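You operate a simulated robot arm through the tools that you are given. There is no shell and no other tool. Be economical: measure what you need, move in short steps, check, and stop when the job is done.

The job below is to be done with a simulated two-armed robot. You get a single attempt, and the scene is never put back.

Task
Weigh about 120 g of oil into the white cup for the mixer bowl.
Fine: tare the empty cup; oil from the jug, jug back; tip the cup into the bowl, cup back, spill nothing. Set down upright: white cup, clear jug.
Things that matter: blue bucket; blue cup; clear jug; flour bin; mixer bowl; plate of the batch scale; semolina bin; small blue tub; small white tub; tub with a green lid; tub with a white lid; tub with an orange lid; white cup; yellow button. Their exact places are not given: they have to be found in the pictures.

It is judged by the outcome, as a careful person would: the job done as asked, and still so three seconds after it is handed in. It fails if anything else is knocked over, pushed out of place, dropped, spilled or broken.

Robot
Two 7-joint arms with two-finger parallel grippers on one trunk, on a base that drives. Base frame: it is fixed to the floor where the robot stands at the start and does not move with it; the origin is under the middle of the robot, x ahead of it, y to its left, z up. Units: mm, degrees, N and s.
The left shoulder is at the start at [50, 187, 1160], the right one opposite. With the tool pointing down near the work surface each hand reaches from about 100 to 360 mm from the robot's upright axis, wherever it stands, measured 20 degrees to its own side. Places, roughly: flour bin [700, 600, 1000]; mixer bowl [700, -1200, 900]; plate of the batch scale [600, 800, 900]; semolina bin [700, 300, 1000]; small blue tub [750, 1250, 1000]; tub with a green lid (14x14x10 cm) [700, 1700, 900]; tub with a white lid (14x14x10 cm) [700, 1800, 900]; tub with an orange lid (14x14x10 cm) [700, 1500, 900]; yellow button [800, 800, 1000]. Payload 3.43 kg a hand.
The tool frame of a hand sits at the grasp point between the pads (the TCP): z along the fingers, y along the line on which they close. The tips reach 30 mm beyond it. The gripper opens to 94 mm. The fingers are 28 mm wide and 10 mm thick; the gripper's body (50 by 96 mm) begins 55 mm behind the TCP.
Orientation is that of the tool frame in the base frame, as a unit quaternion [x, y, z, w]. With the fingers straight down and closing along the base's y, the tool's x points along the base's -x, its y along +y and its z along -z.

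Tools
- The arms move only by the tool send_rows. It takes "left_series", "right_series" or both (then of equal length, played together; a hand with none holds still); each is text: rows parted by semicolons, each of 7 numbers parted by spaces: the shift along the tool's x, y, z in m, then the turn, a rotation vector about the tool's x, y, z in degrees, then the opening in per cent of the stroke, from 0 (shut) to 100 (fully open). In form: x y z ax ay az hand; .... A call has 1 to 8 rows; each row shifts and turns the commanded pose from where the row before left it, along the tool's axes as they then stand. A row lasts 0.2 s, in which the tool goes at most 50 mm and 8.6 degrees; a call with a longer step from one row to the next is refused whole, and so is a gripper value outside its range. Where a pose cannot be reached the arm comes as near as it can. A force on the tool above 40 N (or 10 N above the force at the start of the call, whichever is more), or a blocked arm, ends the call early, and 0.2 s more pass. Each finger travels about 153 mm/s and halts on what it meets, pressing with about 43 N; the grip force reading is that of the motor and also rises with nothing between the fingers. The clock runs only during rows and for 0.2 s after the last one: add rows that do not move to give the fingers time. It gives the time, the measured TCP pose, the force on the tool (base axes), the opening and the grip force at its end, in the units of the frame above (readings bear some noise), with the torque about the TCP (base axes, N m) and any sound that the robot's microphone picked up.
- Cameras (640 x 400 px; columns grow to the right, rows downward): "scene" is now at [133.9, 54.9, 1345.4]; the picture's right is [0.58, -0.81, 0.00], its down [-0.27, -0.19, -0.94] and it looks along [0.77, 0.55, -0.33] (base axes); focal length 214 px, centre (320, 200). "left" rides on the left gripper at [76, -14, -102] in its tool frame; the picture's right is [0.18, 0.98, 0.00], its down [-0.75, 0.14, -0.64] and it looks along [-0.63, 0.12, 0.77] (tool axes); focal length 243 px, centre (320, 200). "right" rides on the right gripper at [76, 14, -103] in its tool frame; the picture's right is [-0.18, 0.98, 0.00], its down [-0.75, -0.14, -0.64] and it looks along [-0.63, -0.12, 0.77] (tool axes); focal length 243 px, centre (320, 200).
- capture(camera): a new picture of that camera. No time passes.
- move_column(by): slides the trunk up (or, below 0, down) by that many mm; the arms and the scene camera ride with it, the base frame stays. It gives what a move gives, with no picture.
- base_move(legs): drives the robot by 1 to 6 legs, each [ahead, left, turn to the left] in mm, mm and degrees, along the robot's own axes; the way and the turn of a leg run together, so that a leg with both is an arc; at most 1500 mm and 180 degrees a leg. The arms and the cameras ride along, it lands a little off, and it stops where it bumps. It gives what a move gives.
- head_to(pan, tilt): turns the head with the scene camera to pan (to the left, within 80 degrees either way) and tilt (down, from -29 to 69), counted from straight ahead of the robot. It gives what a move gives.
- probe_pixels(camera, pixels): for up to 12 pixels [column, row] of the newest picture of that camera ("zoom" is the newest enlarged one), the place [x, y, z] in the base frame of the surface seen there, good to about 3 mm. No time passes.
- enlarge(camera, box): a new picture of the part [left, top, right, bottom] of that camera's present view, enlarged. No time passes.
- close_job(): hands the job in; it is judged then, once.

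Work in short steps. Measure before you move; look again where a grasp or a placing could have gone wrong, and mend it. You have 80 turns and 70 pictures in all, those below and enlarged ones among them. Open the grippers and draw the arms clear of the work before you hand the job in, unless the task says otherwise; then end with one line.

The tools are called after "Emit:" as a command line: name --argument value ..., lists and objects as JSON in quotes. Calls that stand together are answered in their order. send_rows: Moves the arms, as the interface text tells. Its arguments: {"type":"object","properties":{"left_series":{"type":"string"},"right_series":{"type":"string"}},"required":[]} The other tools are called the same way: move_column (by) slides the trunk up or down; base_move (legs) drives the base; head_to (pan, tilt) turns the head that bears the scene camera; capture (camera) takes a picture; probe_pixels (camera, pixels) gives the place of the surface under pixels of a picture; enlarge (camera, box) takes an enlarged picture of a part of a camera's view; close_job () hands the job in.

At the start:

```text
t: 0.0
left_eef_pos: [176.0, 218.2, 1292.5]
left_ee_rot: [0.0, 1.0, 0.0, 0.0]
left_contact_force: [0.2, -0.7, -0.9]
left_wrist_torque: [0.02, 0.03, -0.01]
left_finger_gap: 94.2
left_gripper_force: 0.0
right_eef_pos: [342.0, -7.0, 1287.7]
right_ee_rot: [0.0, 1.0, 0.0, -0.001]
right_contact_force: [0.0, 0.3, 0.4]
right_wrist_torque: [0.04, -0.01, 0.03]
right_finger_gap: 94.0
right_gripper_force: 0.0
trunk travel left (down, up): [-375.0, 57.0]
robot x, y, heading: [-0.3, 3.1, -0.2]
head pan, tilt: [35.6, 19.3]
```

scene: 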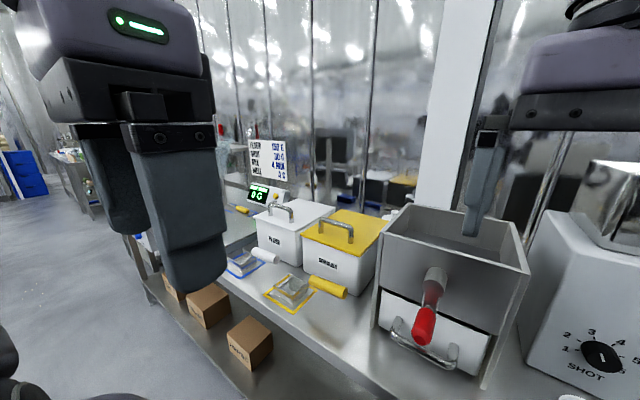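
right: 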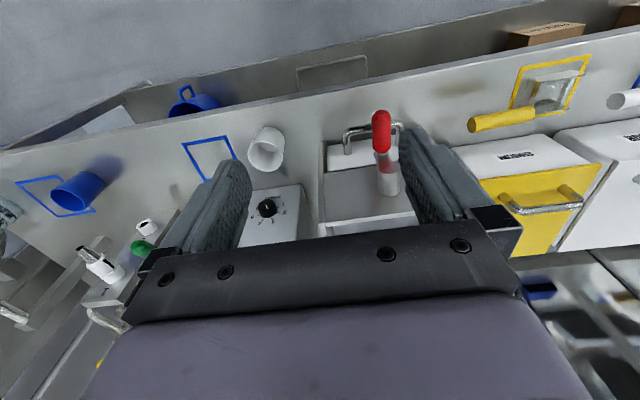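
left: 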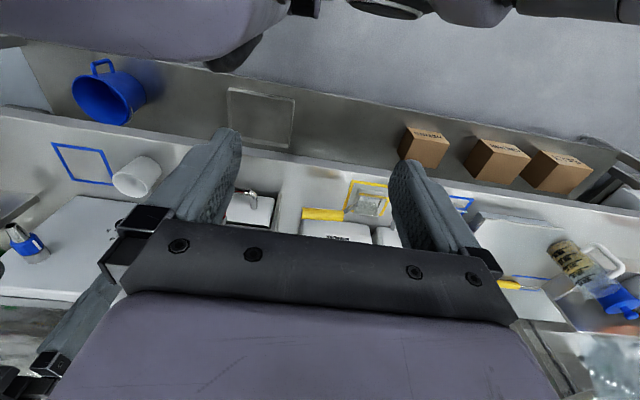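

The first pictures show a counter with bins, a white cup to the right of the grinder, and a jug at the far left. I turn the head to look at both sides.

Emit:
head_to --pan -35 --tilt 30

Emit:
capture --camera "scene"

Emit:
probe_pixels --camera "left" --pixels '[[145, 165], [120, 185], [570, 245], [605, 260], [620, 300], [590, 275], [540, 310], [85, 165]]'

Emit:
probe_pixels --camera "right" --pixels '[[265, 150], [262, 135], [280, 145], [255, 170], [205, 150], [80, 185], [190, 100], [280, 160]]'

```text
t: 1.4
left_eef_pos: [175.6, 217.6, 1293.0]
left_ee_rot: [0.0, 1.0, 0.0, 0.0]
left_contact_force: [-0.2, 0.1, -1.3]
left_wrist_torque: [-0.02, -0.04, -0.01]
left_finger_gap: 94.5
left_gripper_force: 0.0
right_eef_pos: [341.4, -6.3, 1288.1]
right_ee_rot: [0.0, 1.0, 0.0, 0.0]
right_contact_force: [-1.2, -0.4, 0.3]
right_wrist_torque: [-0.01, 0.01, -0.04]
right_finger_gap: 93.9
right_gripper_force: 0.0
trunk travel left (down, up): [-375.0, 57.0]
robot x, y, heading: [-1.3, -1.6, 0.3]
head pan, tilt: [-35.0, 30.0]
```

```text
66 pictures are left
```

scene: 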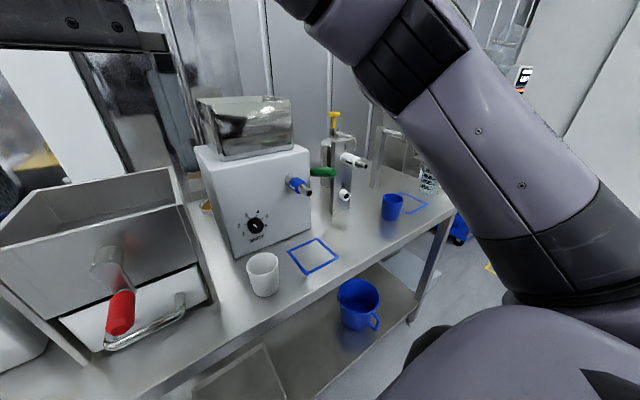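

```text
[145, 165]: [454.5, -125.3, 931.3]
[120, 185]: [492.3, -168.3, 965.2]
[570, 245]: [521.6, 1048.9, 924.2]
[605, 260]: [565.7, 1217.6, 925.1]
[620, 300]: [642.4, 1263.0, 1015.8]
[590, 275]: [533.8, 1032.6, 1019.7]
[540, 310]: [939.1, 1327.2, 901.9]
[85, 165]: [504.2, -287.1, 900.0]
```

```text
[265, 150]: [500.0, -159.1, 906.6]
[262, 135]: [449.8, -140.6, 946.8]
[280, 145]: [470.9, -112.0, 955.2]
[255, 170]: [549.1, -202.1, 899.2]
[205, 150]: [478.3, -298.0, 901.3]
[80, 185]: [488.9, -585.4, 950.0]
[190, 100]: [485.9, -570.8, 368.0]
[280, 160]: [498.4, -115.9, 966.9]
```

The white cup stands near (490,-145), 65 mm tall. I look further right for the mixer bowl, then left for the jug and scale.

Emit:
head_to --pan -75 --tilt 20

Emit:
capture --camera "scene"

Emit:
head_to --pan 62 --tilt 15

Emit:
capture --camera "scene"

```text
t: 2.5
left_eef_pos: [175.4, 217.7, 1293.7]
left_ee_rot: [0.0, 1.0, 0.0, 0.0]
left_contact_force: [0.3, 1.1, 0.5]
left_wrist_torque: [0.0, -0.02, 0.01]
left_finger_gap: 93.8
left_gripper_force: 0.1
right_eef_pos: [339.9, -6.8, 1288.4]
right_ee_rot: [-0.001, 1.0, 0.0, -0.001]
right_contact_force: [0.0, 0.0, 0.1]
right_wrist_torque: [0.0, -0.01, -0.02]
right_finger_gap: 93.9
right_gripper_force: 0.1
trunk travel left (down, up): [-375.0, 57.0]
robot x, y, heading: [-3.8, -0.8, 0.1]
head pan, tilt: [-75.0, 20.0]
```

```text
65 pictures are left
```

scene: 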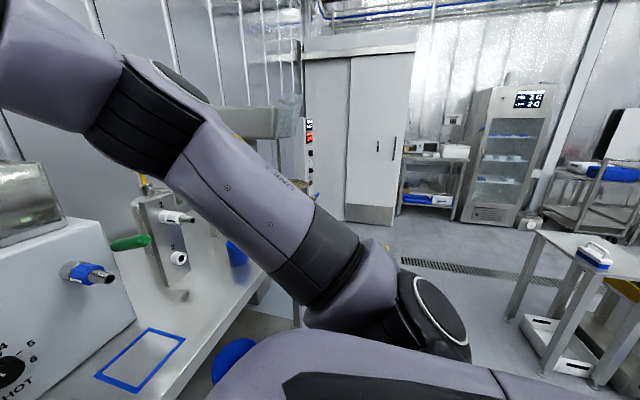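

```text
t: 4.7
left_eef_pos: [175.8, 218.1, 1292.9]
left_ee_rot: [0.0, 1.0, 0.0, 0.0]
left_contact_force: [-0.2, 0.0, 0.2]
left_wrist_torque: [-0.02, 0.0, 0.0]
left_finger_gap: 94.1
left_gripper_force: 0.0
right_eef_pos: [341.3, -7.5, 1287.3]
right_ee_rot: [0.001, 1.0, 0.0, 0.0]
right_contact_force: [-0.2, 0.6, 0.3]
right_wrist_torque: [-0.01, 0.0, -0.02]
right_finger_gap: 93.9
right_gripper_force: 0.0
trunk travel left (down, up): [-375.0, 57.0]
robot x, y, heading: [1.6, -4.9, 0.1]
head pan, tilt: [62.0, 15.0]
```

```text
64 pictures are left
```

scene: 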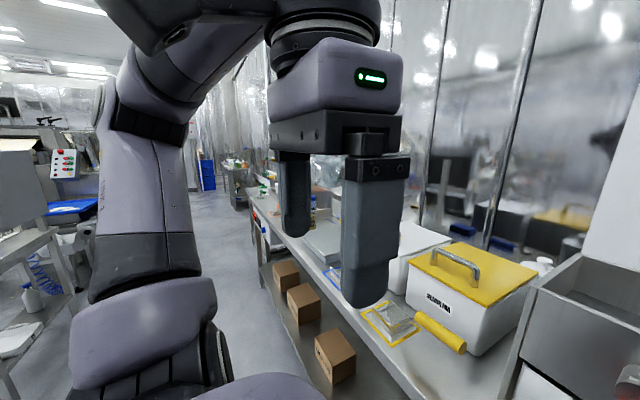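

The right arm hides the far right. I take a closer look at the cup first to fix its shape.

Emit:
head_to --pan -20 --tilt 40

Emit:
enlarge --camera "scene" --box '[260, 120, 420, 220]'

Emit:
capture --camera "scene"

```text
t: 6.2
left_eef_pos: [175.5, 217.0, 1292.1]
left_ee_rot: [0.0, 1.0, 0.0, 0.0]
left_contact_force: [-1.0, 0.1, -0.5]
left_wrist_torque: [-0.01, 0.0, 0.01]
left_finger_gap: 94.0
left_gripper_force: 0.0
right_eef_pos: [339.2, -7.1, 1286.5]
right_ee_rot: [0.0, 1.0, 0.0, 0.0]
right_contact_force: [-0.1, 0.4, -0.2]
right_wrist_torque: [0.03, 0.02, -0.01]
right_finger_gap: 93.6
right_gripper_force: 0.0
trunk travel left (down, up): [-375.0, 57.0]
robot x, y, heading: [0.0, 0.4, -0.0]
head pan, tilt: [-20.0, 40.0]
```

```text
4.00 times, centred on (340, 170) of scene
```

zoom: 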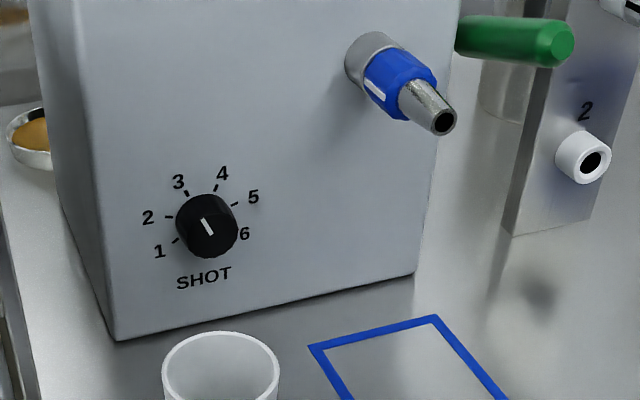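

```text
62 pictures are left
```

scene: 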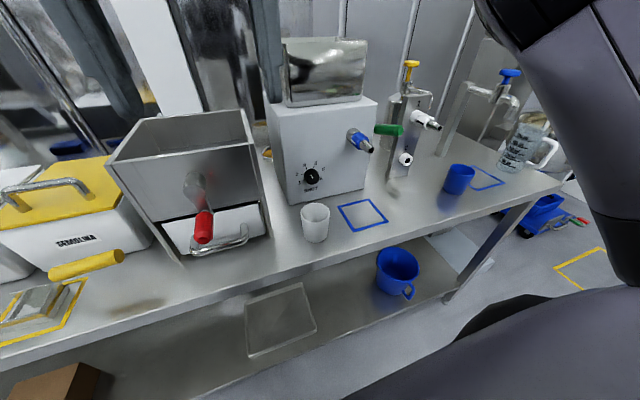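

There is a clear jug with a scale at the right too (520,145). I enlarge it and the cup.

Emit:
enlarge --camera "scene" --box '[420, 70, 580, 170]'

Emit:
probe_pixels --camera "scene" --pixels '[[522, 145], [548, 150], [528, 125], [505, 165], [316, 240], [316, 225], [302, 210], [328, 210], [316, 203], [460, 180], [360, 215], [385, 262]]'

Emit:
enlarge --camera "scene" --box '[256, 175, 376, 250]'

Emit:
probe_pixels --camera "zoom" --pixels '[[320, 352], [320, 200], [260, 200], [385, 200], [320, 250], [320, 320], [250, 165], [390, 165], [320, 150]]'

```text
4.00 times, centred on (500, 120) of scene
```

zoom: 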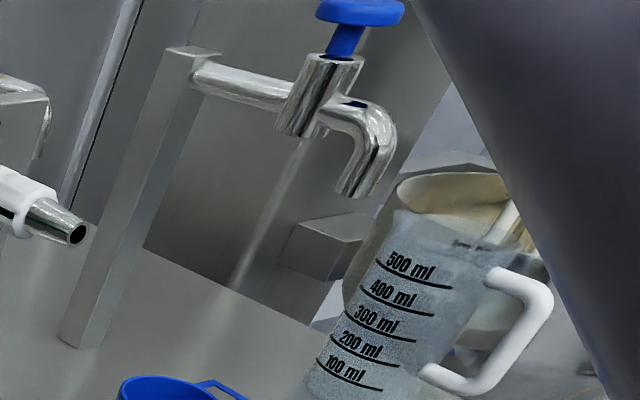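

```text
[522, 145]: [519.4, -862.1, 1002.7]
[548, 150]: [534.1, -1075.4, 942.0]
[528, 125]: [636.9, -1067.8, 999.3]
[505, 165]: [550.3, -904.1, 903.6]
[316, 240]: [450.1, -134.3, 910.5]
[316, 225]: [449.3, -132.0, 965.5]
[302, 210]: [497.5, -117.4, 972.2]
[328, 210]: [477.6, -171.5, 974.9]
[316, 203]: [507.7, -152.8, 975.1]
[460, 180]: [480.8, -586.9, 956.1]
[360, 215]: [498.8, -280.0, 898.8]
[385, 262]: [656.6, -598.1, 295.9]
```

```text
5.33 times, centred on (316, 212) of scene
```

zoom: 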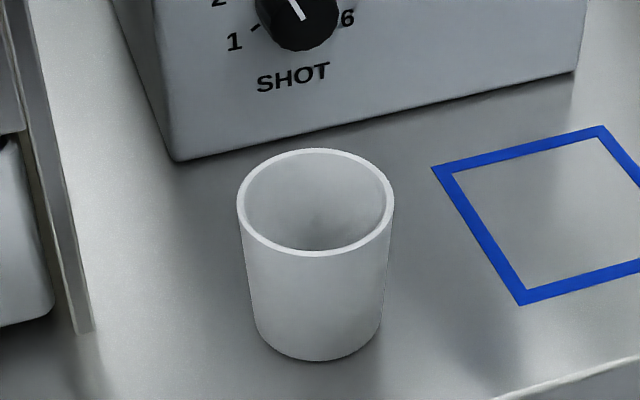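

```text
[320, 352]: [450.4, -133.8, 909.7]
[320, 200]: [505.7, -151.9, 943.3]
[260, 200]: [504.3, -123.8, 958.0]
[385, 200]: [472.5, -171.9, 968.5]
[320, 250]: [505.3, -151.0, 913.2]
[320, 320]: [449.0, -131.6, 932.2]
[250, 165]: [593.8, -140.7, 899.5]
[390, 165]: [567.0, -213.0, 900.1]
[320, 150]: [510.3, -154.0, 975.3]
```

Cup: rim centre about (480,-143), rim z≈976, outer width ≈65. I check what lies beside it, then pitch the right hand 45° forward where it is.

Emit:
capture --camera "scene"

Emit:
probe_pixels --camera "scene" --pixels '[[203, 238], [203, 213], [270, 225], [260, 160], [245, 115], [182, 262], [360, 150], [300, 170], [190, 330], [400, 245], [240, 235], [340, 60]]'

Emit:
send_rows --right_series "0 0 0 0 -7.5 0 100;0 0 0 0 -7.5 0 100;0 0 0 0 -7.5 0 100;0 0 0 0 -7.5 0 100;0 0 0 0 -7.5 0 100;0 0 0 0 -7.5 0 100;0 0 0 0 0 0 100"

```text
59 pictures are left
```

scene: 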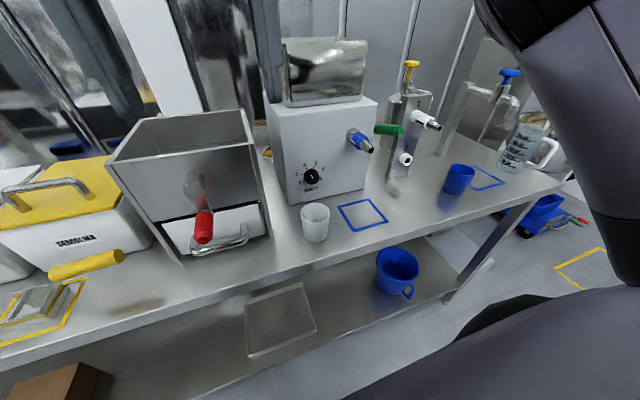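

```text
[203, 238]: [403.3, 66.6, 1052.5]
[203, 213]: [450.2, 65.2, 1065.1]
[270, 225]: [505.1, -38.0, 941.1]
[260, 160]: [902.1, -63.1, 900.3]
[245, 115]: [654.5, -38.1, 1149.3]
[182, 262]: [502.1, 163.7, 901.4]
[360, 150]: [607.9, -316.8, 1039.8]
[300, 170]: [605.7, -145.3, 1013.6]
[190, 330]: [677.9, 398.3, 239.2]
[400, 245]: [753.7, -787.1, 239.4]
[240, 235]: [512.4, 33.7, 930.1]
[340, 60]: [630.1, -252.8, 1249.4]
```

```text
t: 7.8
left_eef_pos: [175.7, 217.6, 1293.7]
left_ee_rot: [0.0, 1.0, 0.0, 0.0]
left_contact_force: [0.5, -0.1, 0.6]
left_wrist_torque: [0.01, 0.02, 0.01]
left_finger_gap: 94.2
left_gripper_force: 0.1
right_eef_pos: [341.6, -6.6, 1288.7]
right_ee_rot: [0.003, 0.924, 0.0, 0.383]
right_contact_force: [0.8, 0.1, 0.0]
right_wrist_torque: [0.03, -0.03, 0.01]
right_finger_gap: 94.0
right_gripper_force: 0.0
trunk travel left (down, up): [-375.0, 57.0]
robot x, y, heading: [-1.9, 1.3, -0.0]
head pan, tilt: [-20.0, 40.0]
```

The hand is pitched 45°. I move it to the pre-grasp at (403,-143,1022), clear of the grinder lever at (403,67,1065).

Emit:
send_rows --right_series ".01 -.04 .01 0 0 0 100;.0225 -.024 .036 0 0 0 100;.0225 -.0145 .036 0 0 0 100;.0225 -.0145 .037 0 0 0 100;.0225 -.0145 .037 0 0 0 100;.0225 -.0145 .037 0 0 0 100;.0225 -.0144 .037 0 0 0 100;0 0 0 0 0 0 100"

Emit:
capture --camera "right"

Emit:
capture --camera "scene"

```text
t: 9.6
left_eef_pos: [175.7, 217.4, 1291.4]
left_ee_rot: [0.0, 1.0, 0.0, 0.0]
left_contact_force: [0.2, 0.3, 0.3]
left_wrist_torque: [-0.01, 0.0, -0.03]
left_finger_gap: 94.0
left_gripper_force: 0.1
right_eef_pos: [402.1, -138.4, 1021.4]
right_ee_rot: [0.0, 0.924, 0.0, 0.383]
right_contact_force: [0.6, -0.3, 0.9]
right_wrist_torque: [0.0, -0.01, 0.01]
right_finger_gap: 94.1
right_gripper_force: 0.1
trunk travel left (down, up): [-375.0, 57.0]
robot x, y, heading: [0.2, 1.0, -0.0]
head pan, tilt: [-20.0, 40.0]
```

```text
58 pictures are left
```

right: 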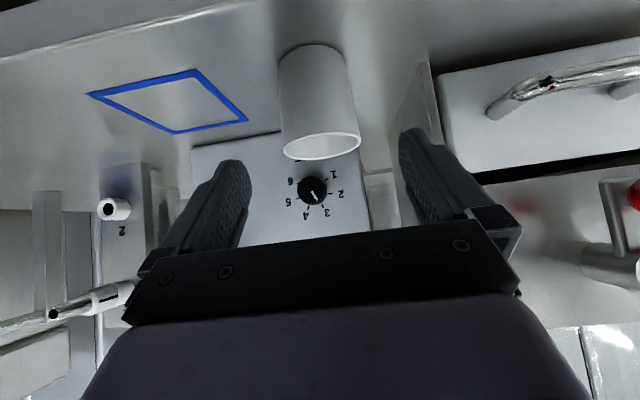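

```text
57 pictures are left
```

scene: 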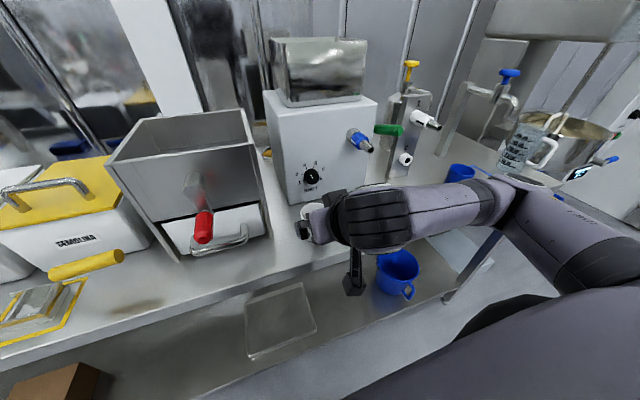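

The cup (318,100) lies between the open fingers. I shift 4 mm right, advance 100 mm along the fingers and close.

Emit:
send_rows --right_series "0 -.004 .025 0 0 0 100;0 0 .025 0 0 0 100;0 0 .025 0 0 0 100;0 0 .025 0 0 0 100;0 0 0 0 0 0 100"

Emit:
capture --camera "right"

```text
t: 10.8
left_eef_pos: [175.0, 217.7, 1291.0]
left_ee_rot: [0.0, 1.0, 0.001, 0.0]
left_contact_force: [-0.4, 0.1, -0.1]
left_wrist_torque: [0.02, -0.01, -0.02]
left_finger_gap: 94.1
left_gripper_force: 0.1
right_eef_pos: [472.1, -144.2, 952.8]
right_ee_rot: [0.0, 0.924, 0.001, 0.382]
right_contact_force: [0.8, -0.1, -0.4]
right_wrist_torque: [-0.04, 0.02, 0.0]
right_finger_gap: 94.0
right_gripper_force: 0.1
trunk travel left (down, up): [-375.0, 57.0]
robot x, y, heading: [0.0, 0.7, -0.2]
head pan, tilt: [-20.0, 40.0]
```

```text
56 pictures are left
```

right: 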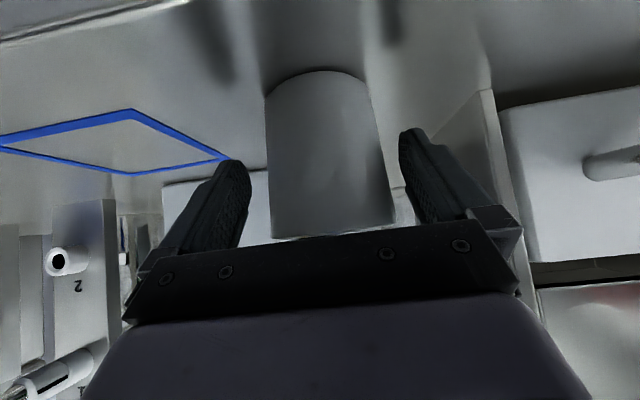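

The cup is centred between the fingers. I close.

Emit:
send_rows --right_series "0 0 0 0 0 0 60;0 0 0 0 0 0 30;0 0 0 0 0 0 30;0 0 0 0 0 0 30"

```text
t: 11.8
left_eef_pos: [176.0, 218.1, 1292.2]
left_ee_rot: [0.0, 1.0, 0.0, 0.0]
left_contact_force: [0.3, 0.4, -0.2]
left_wrist_torque: [0.02, 0.01, -0.02]
left_finger_gap: 94.2
left_gripper_force: 0.1
right_eef_pos: [472.3, -144.6, 952.5]
right_ee_rot: [-0.001, 0.924, 0.001, 0.382]
right_contact_force: [-0.4, 1.0, -0.3]
right_wrist_torque: [-0.01, 0.03, 0.01]
right_finger_gap: 69.4
right_gripper_force: 42.9
trunk travel left (down, up): [-375.0, 57.0]
robot x, y, heading: [-1.4, 0.4, -0.0]
head pan, tilt: [-20.0, 40.0]
```

Gap 69 mm with 43 N: the cup is held. I lift it 280 mm and draw back 100 mm.

Emit:
send_rows --right_series "-.01 0 -.01 0 0 0 30;-.0195 0 -.0372 0 0 0 30;-.0195 0 -.0443 0 0 0 30;-.0195 0 -.0443 0 0 0 30;-.0195 0 -.0443 0 0 0 30;-.0195 0 -.0443 0 0 0 30;-.0195 0 -.0443 0 0 0 30;0 0 0 0 0 0 30"

Emit:
capture --camera "right"

```text
t: 13.6
left_eef_pos: [174.9, 217.3, 1292.6]
left_ee_rot: [0.0, 1.0, 0.0, 0.0]
left_contact_force: [0.2, 0.6, -0.4]
left_wrist_torque: [-0.02, -0.03, 0.01]
left_finger_gap: 94.1
left_gripper_force: 0.1
right_eef_pos: [374.6, -144.9, 1229.6]
right_ee_rot: [0.0, 0.924, 0.001, 0.382]
right_contact_force: [-0.1, 1.2, -0.2]
right_wrist_torque: [0.01, 0.01, -0.01]
right_finger_gap: 69.1
right_gripper_force: 43.3
trunk travel left (down, up): [-375.0, 57.0]
robot x, y, heading: [-1.4, 0.8, -0.0]
head pan, tilt: [-20.0, 40.0]
```

```text
55 pictures are left
```

right: 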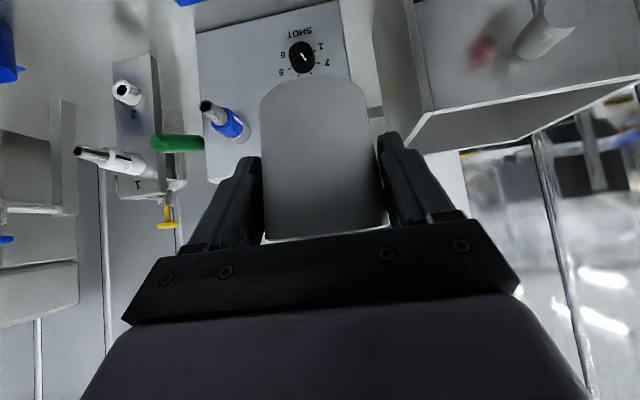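

The cup is held upright. I drive 900 mm to the left and look at the scale and the jug.

Emit:
base_move --legs '[[0, 900, 0]]'

Emit:
head_to --pan 10 --tilt 35

Emit:
capture --camera "scene"

```text
t: 18.5
left_eef_pos: [179.0, 1140.1, 1292.0]
left_ee_rot: [0.003, 1.0, 0.0, -0.001]
left_contact_force: [-0.1, -0.4, -0.1]
left_wrist_torque: [-0.05, -0.01, 0.02]
left_finger_gap: 93.9
left_gripper_force: 0.1
right_eef_pos: [376.6, 776.5, 1230.2]
right_ee_rot: [0.003, 0.924, -0.002, 0.383]
right_contact_force: [-0.8, 0.1, -1.3]
right_wrist_torque: [0.02, -0.01, 0.0]
right_finger_gap: 69.2
right_gripper_force: 43.1
trunk travel left (down, up): [-375.0, 57.0]
robot x, y, heading: [4.6, 921.4, -0.3]
head pan, tilt: [-20.0, 40.0]
```

```text
t: 19.4
left_eef_pos: [179.7, 1140.0, 1292.6]
left_ee_rot: [0.003, 1.0, 0.001, 0.0]
left_contact_force: [-1.0, -0.6, 0.7]
left_wrist_torque: [0.01, 0.02, 0.02]
left_finger_gap: 94.2
left_gripper_force: 0.1
right_eef_pos: [377.1, 775.8, 1230.6]
right_ee_rot: [0.003, 0.924, -0.002, 0.383]
right_contact_force: [0.3, 0.3, -0.5]
right_wrist_torque: [-0.02, 0.01, -0.01]
right_finger_gap: 68.9
right_gripper_force: 43.0
trunk travel left (down, up): [-375.0, 57.0]
robot x, y, heading: [1.6, 923.8, -0.2]
head pan, tilt: [10.0, 35.0]
```

```text
54 pictures are left
```

scene: 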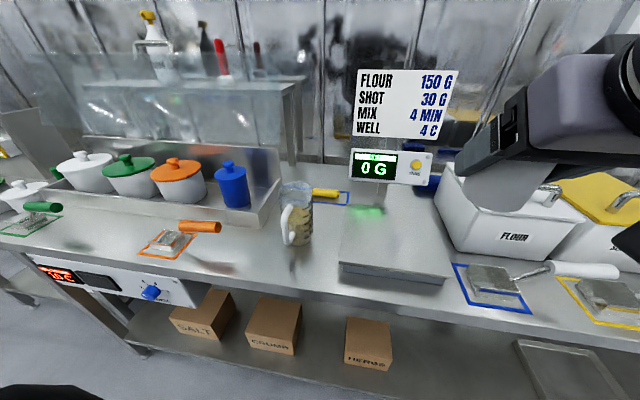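

The jug stands at (297,215) with its handle toward the robot's left front, the scale plate at (395,245), button at (417,164). I enlarge and probe.

Emit:
enlarge --camera "scene" --box '[240, 165, 368, 245]'

Emit:
probe_pixels --camera "zoom" --pixels '[[280, 110], [215, 110], [345, 110], [300, 90], [280, 240], [230, 230], [260, 385], [235, 375], [230, 300], [325, 380], [300, 300], [350, 200]]'

Emit:
probe_pixels --camera "scene" --pixels '[[395, 245], [347, 268], [447, 277], [355, 205], [430, 210], [417, 164], [400, 153], [433, 183], [375, 168], [393, 273], [330, 193], [240, 195]]'

```text
5.00 times, centred on (304, 205) of scene
```

zoom: 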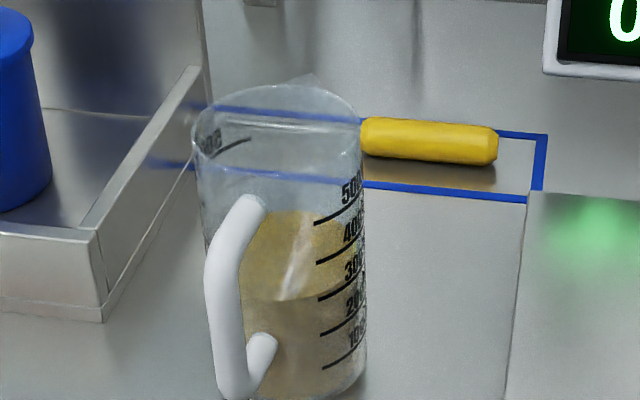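

```text
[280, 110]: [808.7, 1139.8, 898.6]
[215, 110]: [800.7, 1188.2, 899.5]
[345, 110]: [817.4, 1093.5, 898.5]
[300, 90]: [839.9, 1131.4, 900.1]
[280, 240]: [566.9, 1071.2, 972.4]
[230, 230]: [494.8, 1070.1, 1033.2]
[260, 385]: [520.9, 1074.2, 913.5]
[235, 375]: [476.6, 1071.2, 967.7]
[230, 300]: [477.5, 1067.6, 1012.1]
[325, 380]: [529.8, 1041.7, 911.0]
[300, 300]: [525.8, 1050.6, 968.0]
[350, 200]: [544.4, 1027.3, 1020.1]
```

```text
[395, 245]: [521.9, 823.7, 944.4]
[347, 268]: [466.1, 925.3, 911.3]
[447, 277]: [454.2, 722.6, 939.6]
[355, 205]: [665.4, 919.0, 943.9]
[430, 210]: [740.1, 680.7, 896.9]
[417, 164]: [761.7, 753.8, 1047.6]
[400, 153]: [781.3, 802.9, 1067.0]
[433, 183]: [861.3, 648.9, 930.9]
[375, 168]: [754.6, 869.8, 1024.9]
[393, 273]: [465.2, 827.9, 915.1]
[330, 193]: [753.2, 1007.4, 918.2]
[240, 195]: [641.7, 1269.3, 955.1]
```

Jug handle bar is at x≈478, y≈1069, z 967–1033, facing the robot; the spout points away. Plate top z≈944 (x 455–740, y 722–925). I carry the cup over the plate toward (560,850), leaving the right part free for pressing the button at (762,754,1048).

Emit:
send_rows --right_series "0 .035 .02 0 0 0 30;.0015 .02 .038 0 0 0 30;.0015 .018 .04 0 0 0 30;.0015 0 .04 0 0 0 30;.0015 0 .04 0 0 0 30;.002 0 .04 0 0 0 30;.002 0 .04 0 0 0 30;0 0 0 0 0 0 30"

Emit:
capture --camera "scene"

```text
t: 21.2
left_eef_pos: [179.2, 1139.0, 1292.9]
left_ee_rot: [0.002, 1.0, 0.0, 0.0]
left_contact_force: [-0.5, 0.2, -0.5]
left_wrist_torque: [0.01, 0.01, 0.0]
left_finger_gap: 93.8
left_gripper_force: 0.0
right_eef_pos: [554.8, 846.7, 1040.3]
right_ee_rot: [0.004, 0.924, -0.002, 0.382]
right_contact_force: [0.6, 0.5, -0.3]
right_wrist_torque: [0.0, 0.02, 0.02]
right_finger_gap: 69.0
right_gripper_force: 43.3
trunk travel left (down, up): [-375.0, 57.0]
robot x, y, heading: [2.5, 922.0, -0.3]
head pan, tilt: [10.0, 35.0]
```

```text
52 pictures are left
```

scene: 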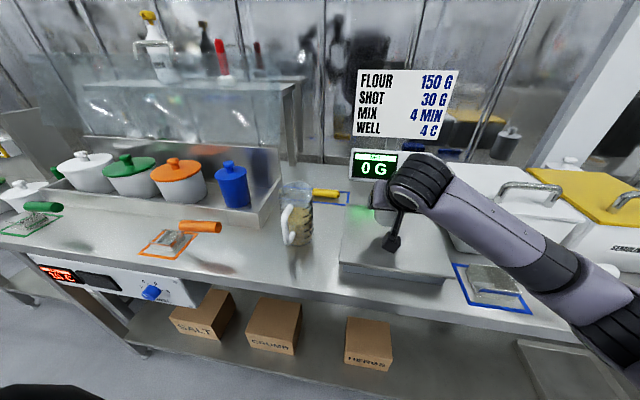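

The cup is over the plate with about 43 mm to go. I lower 39 mm and then in small steps to touch.

Emit:
send_rows --right_series ".0138 0 .0138 0 0 0 30;.0138 0 .0138 0 0 0 30;.001 0 .001 0 0 0 30;.001 0 .001 0 0 0 30;.001 0 .001 0 0 0 30;0 0 0 0 0 0 30"

Emit:
capture --camera "right"

Emit:
enlarge --camera "scene" --box '[330, 140, 458, 220]'

```text
t: 22.6
left_eef_pos: [180.2, 1139.5, 1292.3]
left_ee_rot: [0.003, 1.0, -0.001, 0.0]
left_contact_force: [0.4, -0.5, 0.1]
left_wrist_torque: [-0.01, -0.05, -0.02]
left_finger_gap: 94.1
left_gripper_force: 0.0
right_eef_pos: [552.7, 847.6, 997.8]
right_ee_rot: [0.003, 0.924, -0.002, 0.382]
right_contact_force: [0.1, 0.3, 0.0]
right_wrist_torque: [0.0, 0.03, 0.0]
right_finger_gap: 68.8
right_gripper_force: 43.2
trunk travel left (down, up): [-375.0, 57.0]
robot x, y, heading: [4.9, 924.2, -0.5]
head pan, tilt: [10.0, 35.0]
```

```text
51 pictures are left
```

right: 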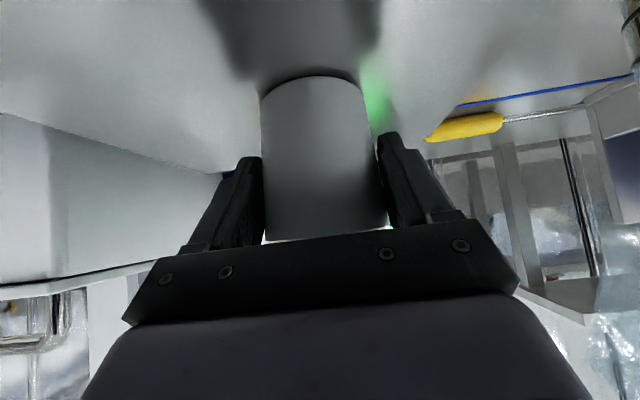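

```text
5.00 times, centred on (394, 180) of scene
```

zoom: 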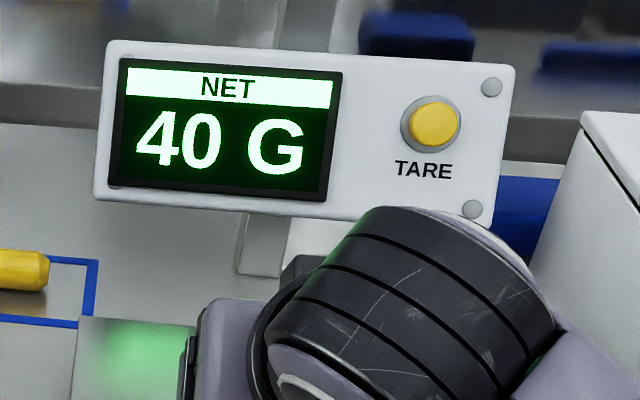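

The scale reads 40 G: the cup touches the plate. I open and back out along the fingers.

Emit:
send_rows --right_series "0 0 0 0 0 0 80;0 0 0 0 0 0 100;0 0 -.02 0 0 0 100;0 0 -.03 0 0 0 100;0 0 -.035 0 0 0 100;0 0 -.035 0 0 0 100;0 0 -.04 0 0 0 100;0 0 0 0 0 0 100"

Emit:
capture --camera "scene"

Emit:
enlarge --camera "scene" --box '[330, 140, 458, 220]'

Emit:
probe_pixels --camera "zoom" --pixels '[[434, 122], [400, 95], [470, 95], [440, 190], [345, 130]]'

```text
t: 24.4
left_eef_pos: [178.2, 1138.8, 1292.9]
left_ee_rot: [0.002, 1.0, 0.0, 0.0]
left_contact_force: [-0.4, -0.4, -0.3]
left_wrist_torque: [0.0, 0.0, 0.0]
left_finger_gap: 94.0
left_gripper_force: 0.1
right_eef_pos: [438.7, 850.0, 1110.3]
right_ee_rot: [0.002, 0.924, 0.0, 0.382]
right_contact_force: [-0.6, -0.1, -0.6]
right_wrist_torque: [-0.02, -0.03, -0.02]
right_finger_gap: 94.0
right_gripper_force: 0.0
trunk travel left (down, up): [-375.0, 57.0]
robot x, y, heading: [1.4, 921.2, -0.3]
head pan, tilt: [10.0, 35.0]
```

```text
49 pictures are left
```

scene: 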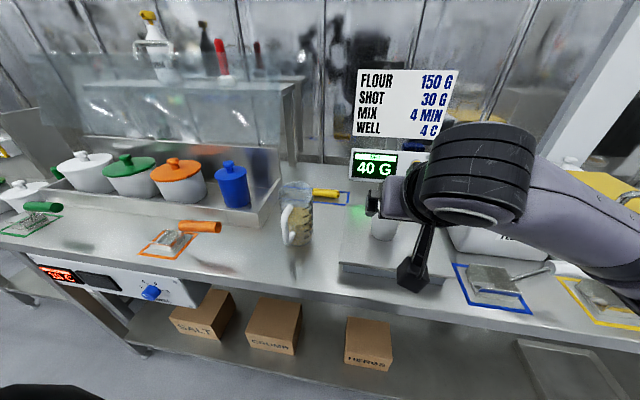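

```text
5.00 times, centred on (394, 180) of scene
```

zoom: 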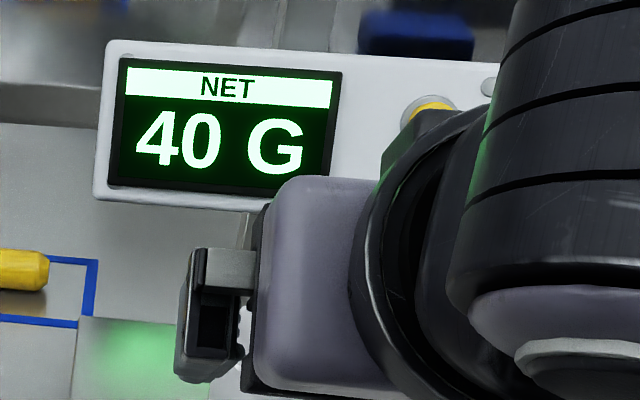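

```text
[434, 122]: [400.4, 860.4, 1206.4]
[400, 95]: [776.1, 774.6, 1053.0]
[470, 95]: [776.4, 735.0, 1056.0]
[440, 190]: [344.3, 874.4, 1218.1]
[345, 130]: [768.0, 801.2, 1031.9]
```

The cup stands free, still 40 G. I move the right hand to y=754, level it to 21° below horizontal (normal to the button panel), close it and bring it 60 mm short of the button.

Emit:
send_rows --right_series "0 -.032 0 0 -8 0 50;0 -.032 0 0 -8 0 0;0 -.034 0 0 -8 0 0;-.0115 0 .045 0 0 0 0;-.0115 0 .045 0 0 0 0;-.0115 0 .045 0 0 0 0;-.0115 0 .045 0 0 0 0;-.0115 0 .045 0 0 0 0"

Emit:
capture --camera "scene"

Emit:
capture --camera "right"

```text
t: 26.2
left_eef_pos: [179.3, 1139.0, 1291.7]
left_ee_rot: [0.003, 1.0, 0.0, 0.001]
left_contact_force: [0.4, 0.4, 1.2]
left_wrist_torque: [-0.04, 0.0, -0.01]
left_finger_gap: 94.0
left_gripper_force: 0.0
right_eef_pos: [667.3, 753.3, 1083.3]
right_ee_rot: [0.001, 0.824, -0.001, 0.567]
right_contact_force: [0.1, -0.3, 0.2]
right_wrist_torque: [0.01, -0.01, -0.03]
right_finger_gap: 0.2
right_gripper_force: 32.7
trunk travel left (down, up): [-375.0, 57.0]
robot x, y, heading: [2.9, 922.1, -0.0]
head pan, tilt: [10.0, 35.0]
```

```text
47 pictures are left
```

scene: 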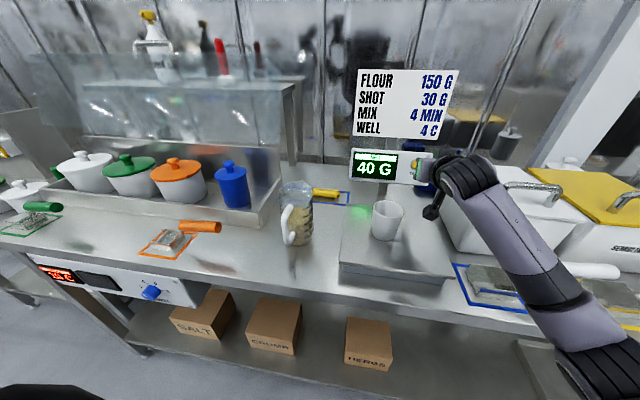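

```text
46 pictures are left
```

right: 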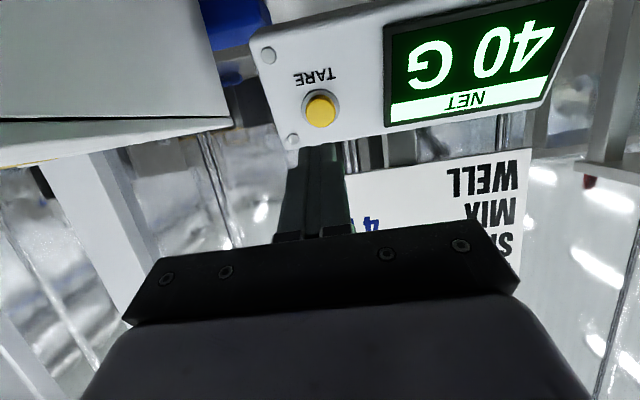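

The button (320,110 in the wrist view) is ahead of the fingertips; I probe it from here.

Emit:
probe_pixels --camera "right" --pixels '[[320, 110], [312, 110], [328, 110], [345, 110], [275, 110], [320, 60]]'

Emit:
probe_pixels --camera "scene" --pixels '[[387, 240], [387, 205], [371, 207], [402, 207], [386, 213], [310, 185], [281, 187], [313, 190]]'

```text
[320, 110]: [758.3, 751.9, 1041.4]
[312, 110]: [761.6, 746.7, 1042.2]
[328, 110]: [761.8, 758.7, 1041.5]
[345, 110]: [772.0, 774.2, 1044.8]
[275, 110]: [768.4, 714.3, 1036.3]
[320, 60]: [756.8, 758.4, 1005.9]
```

```text
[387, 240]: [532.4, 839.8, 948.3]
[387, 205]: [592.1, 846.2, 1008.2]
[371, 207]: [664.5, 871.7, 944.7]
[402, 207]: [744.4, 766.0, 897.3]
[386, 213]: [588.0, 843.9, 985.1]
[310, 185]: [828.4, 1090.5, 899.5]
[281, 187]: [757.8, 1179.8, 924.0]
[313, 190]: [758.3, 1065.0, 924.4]
```

The tips need about 71 mm forward and 4 mm lower. I approach 64 mm, then press in small steps and go back.

Emit:
send_rows --right_series ".0045 0 .03 0 0 0 0;0 0 .03 0 0 0 0;0 0 .006 0 0 0 0;0 0 .004 0 0 0 0;0 0 .003 0 0 0 0;0 0 0 0 0 0 0"

Emit:
enlarge --camera "scene" --box '[330, 140, 458, 220]'

```text
t: 27.6
left_eef_pos: [178.1, 1139.2, 1292.9]
left_ee_rot: [0.004, 1.0, 0.0, 0.0]
left_contact_force: [0.0, 0.4, 0.8]
left_wrist_torque: [0.02, -0.02, 0.0]
left_finger_gap: 94.2
left_gripper_force: 0.0
right_eef_pos: [733.6, 751.4, 1051.7]
right_ee_rot: [0.003, 0.824, -0.002, 0.567]
right_contact_force: [-4.2, 1.0, -0.3]
right_wrist_torque: [-0.01, 0.07, 0.04]
right_finger_gap: 0.0
right_gripper_force: 32.9
trunk travel left (down, up): [-375.0, 57.0]
robot x, y, heading: [-1.5, 925.5, -0.4]
head pan, tilt: [10.0, 35.0]
heard: click
```

```text
5.00 times, centred on (394, 180) of scene
```

zoom: 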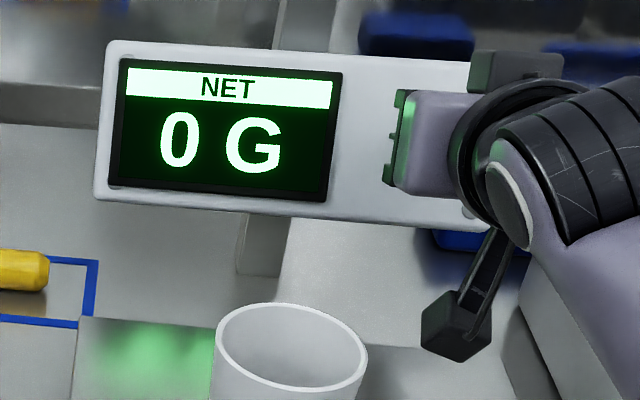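

Click heard and the display reads 0 G: tared. I withdraw the right hand up and to the right and, together, move the left hand forward while pitching it.

Emit:
send_rows --right_series "0 0 -.04 0 0 0 0;0 0 -.047 0 0 0 0;0 0 -.047 0 0 0 0;0 -.01 -.047 0 0 0 0;0 -.015 -.047 0 0 0 0;0 -.015 -.047 0 0 0 0;0 -.015 -.047 0 0 0 0;0 -.015 -.047 0 0 0 0" --left_series "-.025 0 0 0 -8 0 100;-.0248 0 .0035 0 -8 0 100;-.024 0 .0069 0 -8 0 100;-.0228 0 .0102 0 -8 0 100;-.0212 0 .0132 0 -8 0 100;-.0192 0 .0161 0 -8 0 100;-.0167 0 .0186 0 -8 0 100;-.014 0 .0207 0 -8 0 100"

Emit:
head_to --pan 12 --tilt 38

Emit:
enlarge --camera "scene" --box '[220, 120, 420, 245]'

```text
t: 29.4
left_eef_pos: [379.3, 1139.5, 1292.9]
left_ee_rot: [0.001, 0.848, -0.001, 0.53]
left_contact_force: [-0.2, 0.3, 0.0]
left_wrist_torque: [-0.02, 0.01, 0.0]
left_finger_gap: 94.1
left_gripper_force: 0.0
right_eef_pos: [436.7, 693.7, 1166.9]
right_ee_rot: [0.002, 0.825, -0.002, 0.565]
right_contact_force: [-0.2, 0.6, 0.6]
right_wrist_torque: [0.02, 0.03, 0.02]
right_finger_gap: 0.0
right_gripper_force: 33.1
right hand out of reach, approached as far as the arm can: row 8
trunk travel left (down, up): [-375.0, 57.0]
robot x, y, heading: [3.6, 923.3, -0.6]
head pan, tilt: [10.0, 35.0]
```

```text
t: 30.1
left_eef_pos: [378.9, 1138.2, 1293.1]
left_ee_rot: [0.002, 0.849, -0.001, 0.528]
left_contact_force: [-0.3, 0.3, 0.2]
left_wrist_torque: [0.01, 0.02, 0.0]
left_finger_gap: 93.9
left_gripper_force: 0.0
right_eef_pos: [435.7, 694.8, 1167.3]
right_ee_rot: [0.002, 0.824, -0.001, 0.566]
right_contact_force: [0.3, -1.0, 0.3]
right_wrist_torque: [-0.02, 0.0, -0.03]
right_finger_gap: 0.1
right_gripper_force: 33.1
trunk travel left (down, up): [-375.0, 57.0]
robot x, y, heading: [9.2, 921.6, -0.4]
head pan, tilt: [12.0, 38.0]
```

```text
3.20 times, centred on (320, 182) of scene
```

zoom: 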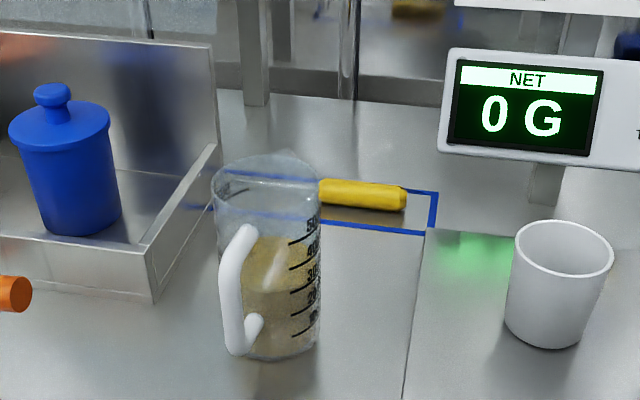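

0 G holds. Jug geometry: centre ≈(565,1060), radius ≈40, rim z≈1062, handle bar ahead of it at (478,1069). I bring the left hand to the pre-grasp (405,1069,1024), 15° below level.

Emit:
send_rows --left_series "0 0 0 0 -5.5 0 70;0 0 0 0 -5.5 0 70;.0422 -.0116 .0158 0 0 0 70;.0422 -.0116 .0158 0 0 0 70;.0422 -.0116 .0158 0 0 0 70;.0422 -.0116 .0158 0 0 0 70;.0422 -.0116 .0158 0 0 0 70;.0422 -.0116 .0158 0 0 0 70"

Emit:
capture --camera "left"

Emit:
capture --camera "scene"

```text
t: 31.9
left_eef_pos: [441.5, 1068.5, 1067.7]
left_ee_rot: [0.003, 0.793, -0.003, 0.609]
left_contact_force: [-0.3, -0.7, 0.8]
left_wrist_torque: [-0.01, 0.01, -0.01]
left_finger_gap: 65.8
left_gripper_force: 0.1
left hand out of reach, approached as far as the arm can: row 3, 4, 5, 8
right_eef_pos: [435.8, 694.4, 1168.2]
right_ee_rot: [0.003, 0.824, -0.002, 0.566]
right_contact_force: [-0.8, 0.6, 1.4]
right_wrist_torque: [0.02, 0.02, -0.02]
right_finger_gap: 0.0
right_gripper_force: 33.1
trunk travel left (down, up): [-375.0, 57.0]
robot x, y, heading: [3.9, 921.0, -0.4]
head pan, tilt: [12.0, 38.0]
```

```text
43 pictures are left
```

left: 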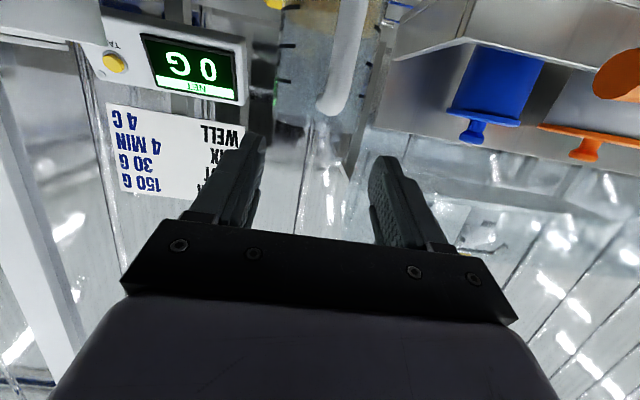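

```text
42 pictures are left
```

scene: 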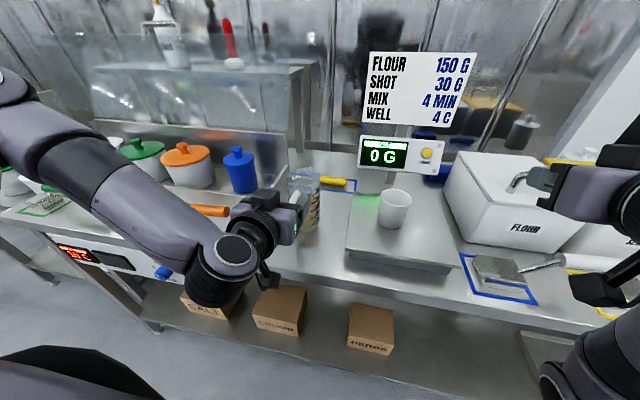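

The left arm is too cramped for this pose. I back the base 150 mm to give it room (nothing is held).

Emit:
base_move --legs '[[-150, 0, 0]]'

Emit:
send_rows --left_series "0 0 0 0 0 0 70"

```text
t: 33.2
left_eef_pos: [290.6, 1070.1, 1066.5]
left_ee_rot: [0.002, 0.794, -0.002, 0.608]
left_contact_force: [0.0, -0.7, 0.2]
left_wrist_torque: [0.02, 0.0, -0.01]
left_finger_gap: 65.7
left_gripper_force: 0.0
right_eef_pos: [285.3, 695.7, 1167.5]
right_ee_rot: [0.002, 0.824, -0.001, 0.567]
right_contact_force: [-0.2, 0.3, 0.1]
right_wrist_torque: [-0.03, -0.02, 0.0]
right_finger_gap: 0.1
right_gripper_force: 33.2
trunk travel left (down, up): [-375.0, 57.0]
robot x, y, heading: [-144.7, 924.4, -0.5]
head pan, tilt: [12.0, 38.0]
```

```text
t: 33.6
left_eef_pos: [290.1, 1070.2, 1067.7]
left_ee_rot: [0.001, 0.794, -0.001, 0.608]
left_contact_force: [0.2, -0.8, 0.0]
left_wrist_torque: [0.0, 0.01, 0.0]
left_finger_gap: 65.6
left_gripper_force: 0.0
right_eef_pos: [285.4, 695.8, 1167.7]
right_ee_rot: [0.002, 0.824, -0.001, 0.566]
right_contact_force: [0.2, 0.3, 0.2]
right_wrist_torque: [-0.01, 0.01, 0.0]
right_finger_gap: 0.0
right_gripper_force: 32.8
trunk travel left (down, up): [-375.0, 57.0]
robot x, y, heading: [-145.8, 922.5, -0.2]
head pan, tilt: [12.0, 38.0]
```

Room gained. I move the left hand to (405,1069,1024).

Emit:
send_rows --left_series ".0031 0 .0306 0 0 0 70;.0031 0 .0306 0 0 0 70;.0031 0 .0306 0 0 0 70;.0031 0 .0306 0 0 0 70;0 0 0 0 0 0 70"

Emit:
capture --camera "left"

Emit:
capture --camera "scene"

```text
t: 34.8
left_eef_pos: [405.0, 1079.9, 1067.9]
left_ee_rot: [0.001, 0.796, 0.0, 0.605]
left_contact_force: [0.3, -0.4, -0.6]
left_wrist_torque: [-0.03, -0.04, 0.01]
left_finger_gap: 65.7
left_gripper_force: 0.2
left hand out of reach, approached as far as the arm can: row 1, 2, 3, 4
right_eef_pos: [285.4, 695.1, 1166.7]
right_ee_rot: [0.002, 0.824, -0.001, 0.566]
right_contact_force: [-0.5, -0.2, -0.1]
right_wrist_torque: [-0.02, 0.01, 0.01]
right_finger_gap: 0.0
right_gripper_force: 33.2
trunk travel left (down, up): [-375.0, 57.0]
robot x, y, heading: [-147.5, 922.5, -0.3]
head pan, tilt: [12.0, 38.0]
```

```text
41 pictures are left
```

left: 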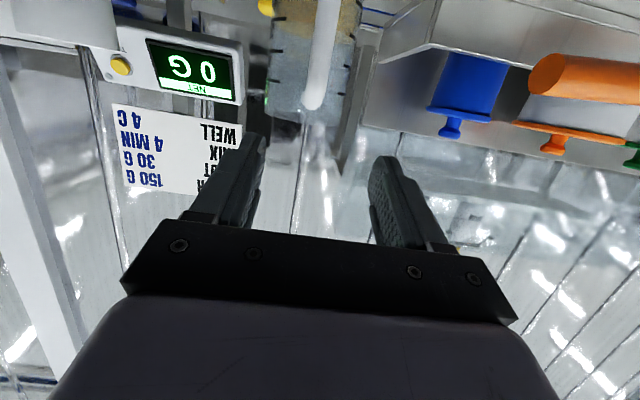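

```text
40 pictures are left
```

scene: 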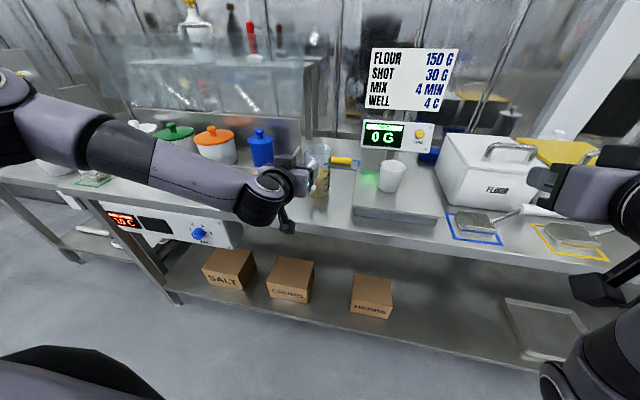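

The arm refuses to go lower than z≈1068 with this pitch, so I lower the trunk by 64 mm; both hands are clear of the bench items (tips at x≈434).

Emit:
move_column --by -64

Emit:
send_rows --left_series "0 0 0 0 0 0 70"

Emit:
capture --camera "left"

```text
t: 35.9
left_eef_pos: [405.6, 1080.4, 1003.0]
left_ee_rot: [0.001, 0.796, 0.0, 0.605]
left_contact_force: [0.1, 0.0, 0.1]
left_wrist_torque: [-0.03, -0.01, 0.0]
left_finger_gap: 65.8
left_gripper_force: 0.1
right_eef_pos: [285.0, 695.9, 1102.6]
right_ee_rot: [0.001, 0.824, 0.0, 0.566]
right_contact_force: [0.2, 0.0, -0.6]
right_wrist_torque: [0.02, -0.01, -0.02]
right_finger_gap: 0.0
right_gripper_force: 33.1
trunk travel left (down, up): [-311.0, 121.0]
robot x, y, heading: [-148.0, 926.0, -0.3]
head pan, tilt: [12.0, 38.0]
```

```text
t: 36.3
left_eef_pos: [406.4, 1080.6, 1004.1]
left_ee_rot: [0.001, 0.795, 0.0, 0.606]
left_contact_force: [-0.9, 0.4, 0.1]
left_wrist_torque: [-0.04, -0.01, 0.05]
left_finger_gap: 65.8
left_gripper_force: 0.0
right_eef_pos: [285.3, 695.6, 1102.7]
right_ee_rot: [0.002, 0.825, -0.001, 0.566]
right_contact_force: [0.1, 0.2, 0.4]
right_wrist_torque: [0.01, 0.0, 0.01]
right_finger_gap: 0.0
right_gripper_force: 32.6
trunk travel left (down, up): [-311.0, 121.0]
robot x, y, heading: [-148.5, 920.5, -0.2]
head pan, tilt: [12.0, 38.0]
```

```text
39 pictures are left
```

left: 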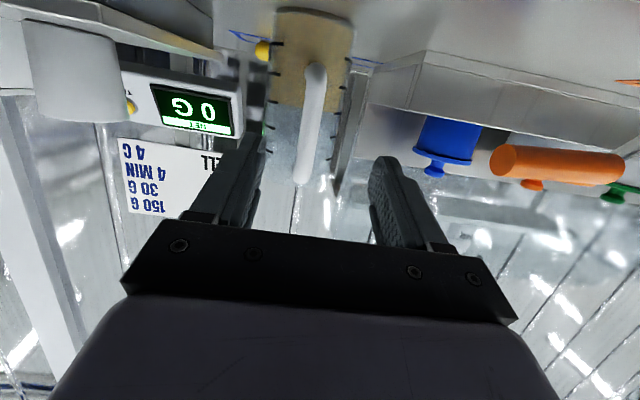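

The handle bar runs from (316,70) to (300,180) in the wrist view. I probe it.

Emit:
probe_pixels --camera "left" --pixels '[[314, 75], [311, 110], [306, 140], [302, 175], [303, 120], [319, 120], [301, 183], [318, 66]]'

```text
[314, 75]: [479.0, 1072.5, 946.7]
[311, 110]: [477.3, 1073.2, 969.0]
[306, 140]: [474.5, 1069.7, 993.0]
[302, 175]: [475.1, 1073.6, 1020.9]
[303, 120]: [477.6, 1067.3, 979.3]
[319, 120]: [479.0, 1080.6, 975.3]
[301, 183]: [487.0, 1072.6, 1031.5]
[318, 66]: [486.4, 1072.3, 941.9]
```

Bar: front x≈475, y≈1072.5, z 942–1031, ~14 mm thick. I advance halfway and check for a command offset.

Emit:
send_rows --left_series "-.005 -.008 .018 0 0 0 70;0 0 .018 0 0 0 70;0 0 0 0 0 0 70"

```text
t: 37.1
left_eef_pos: [434.5, 1088.7, 1008.1]
left_ee_rot: [0.001, 0.796, -0.001, 0.606]
left_contact_force: [-0.3, 0.3, 0.1]
left_wrist_torque: [0.02, -0.02, -0.01]
left_finger_gap: 65.5
left_gripper_force: 0.0
left hand out of reach, approached as far as the arm can: row 1, 2
right_eef_pos: [285.2, 694.9, 1102.9]
right_ee_rot: [0.001, 0.824, 0.0, 0.567]
right_contact_force: [-0.7, 0.6, 0.0]
right_wrist_torque: [-0.03, -0.03, -0.01]
right_finger_gap: 0.1
right_gripper_force: 33.4
trunk travel left (down, up): [-311.0, 121.0]
robot x, y, heading: [-146.3, 923.8, 0.0]
head pan, tilt: [12.0, 38.0]
```

Still limited; the right arm managed such a pose farther out, so I back off another 110 mm and shift 40 mm right, aligning the left shoulder with the handle.

Emit:
base_move --legs '[[-110, -40, 0]]'

Emit:
send_rows --left_series "0 0 .03 0 0 0 70;0 0 .04 0 0 0 70;0 0 0 0 0 0 70"

```text
t: 38.3
left_eef_pos: [325.5, 1049.6, 1007.6]
left_ee_rot: [-0.001, 0.796, 0.001, 0.606]
left_contact_force: [0.0, 0.1, -0.3]
left_wrist_torque: [0.0, 0.02, 0.01]
left_finger_gap: 65.6
left_gripper_force: 0.0
right_eef_pos: [177.5, 655.5, 1102.6]
right_ee_rot: [0.0, 0.824, 0.0, 0.566]
right_contact_force: [-0.1, -0.3, -0.1]
right_wrist_torque: [0.01, 0.02, 0.02]
right_finger_gap: 0.0
right_gripper_force: 33.1
trunk travel left (down, up): [-311.0, 121.0]
robot x, y, heading: [-256.7, 882.9, -0.0]
head pan, tilt: [12.0, 38.0]
```

```text
t: 39.1
left_eef_pos: [375.1, 1080.0, 1008.0]
left_ee_rot: [-0.001, 0.796, 0.002, 0.605]
left_contact_force: [0.1, -0.7, 0.6]
left_wrist_torque: [0.0, -0.03, -0.01]
left_finger_gap: 66.1
left_gripper_force: 0.0
left hand out of reach, approached as far as the arm can: row 1, 2
right_eef_pos: [178.0, 656.5, 1103.5]
right_ee_rot: [-0.001, 0.824, 0.001, 0.566]
right_contact_force: [0.7, 0.1, 0.3]
right_wrist_torque: [0.03, -0.01, 0.01]
right_finger_gap: 0.1
right_gripper_force: 32.5
trunk travel left (down, up): [-311.0, 121.0]
robot x, y, heading: [-253.9, 884.3, -0.1]
head pan, tilt: [12.0, 38.0]
```

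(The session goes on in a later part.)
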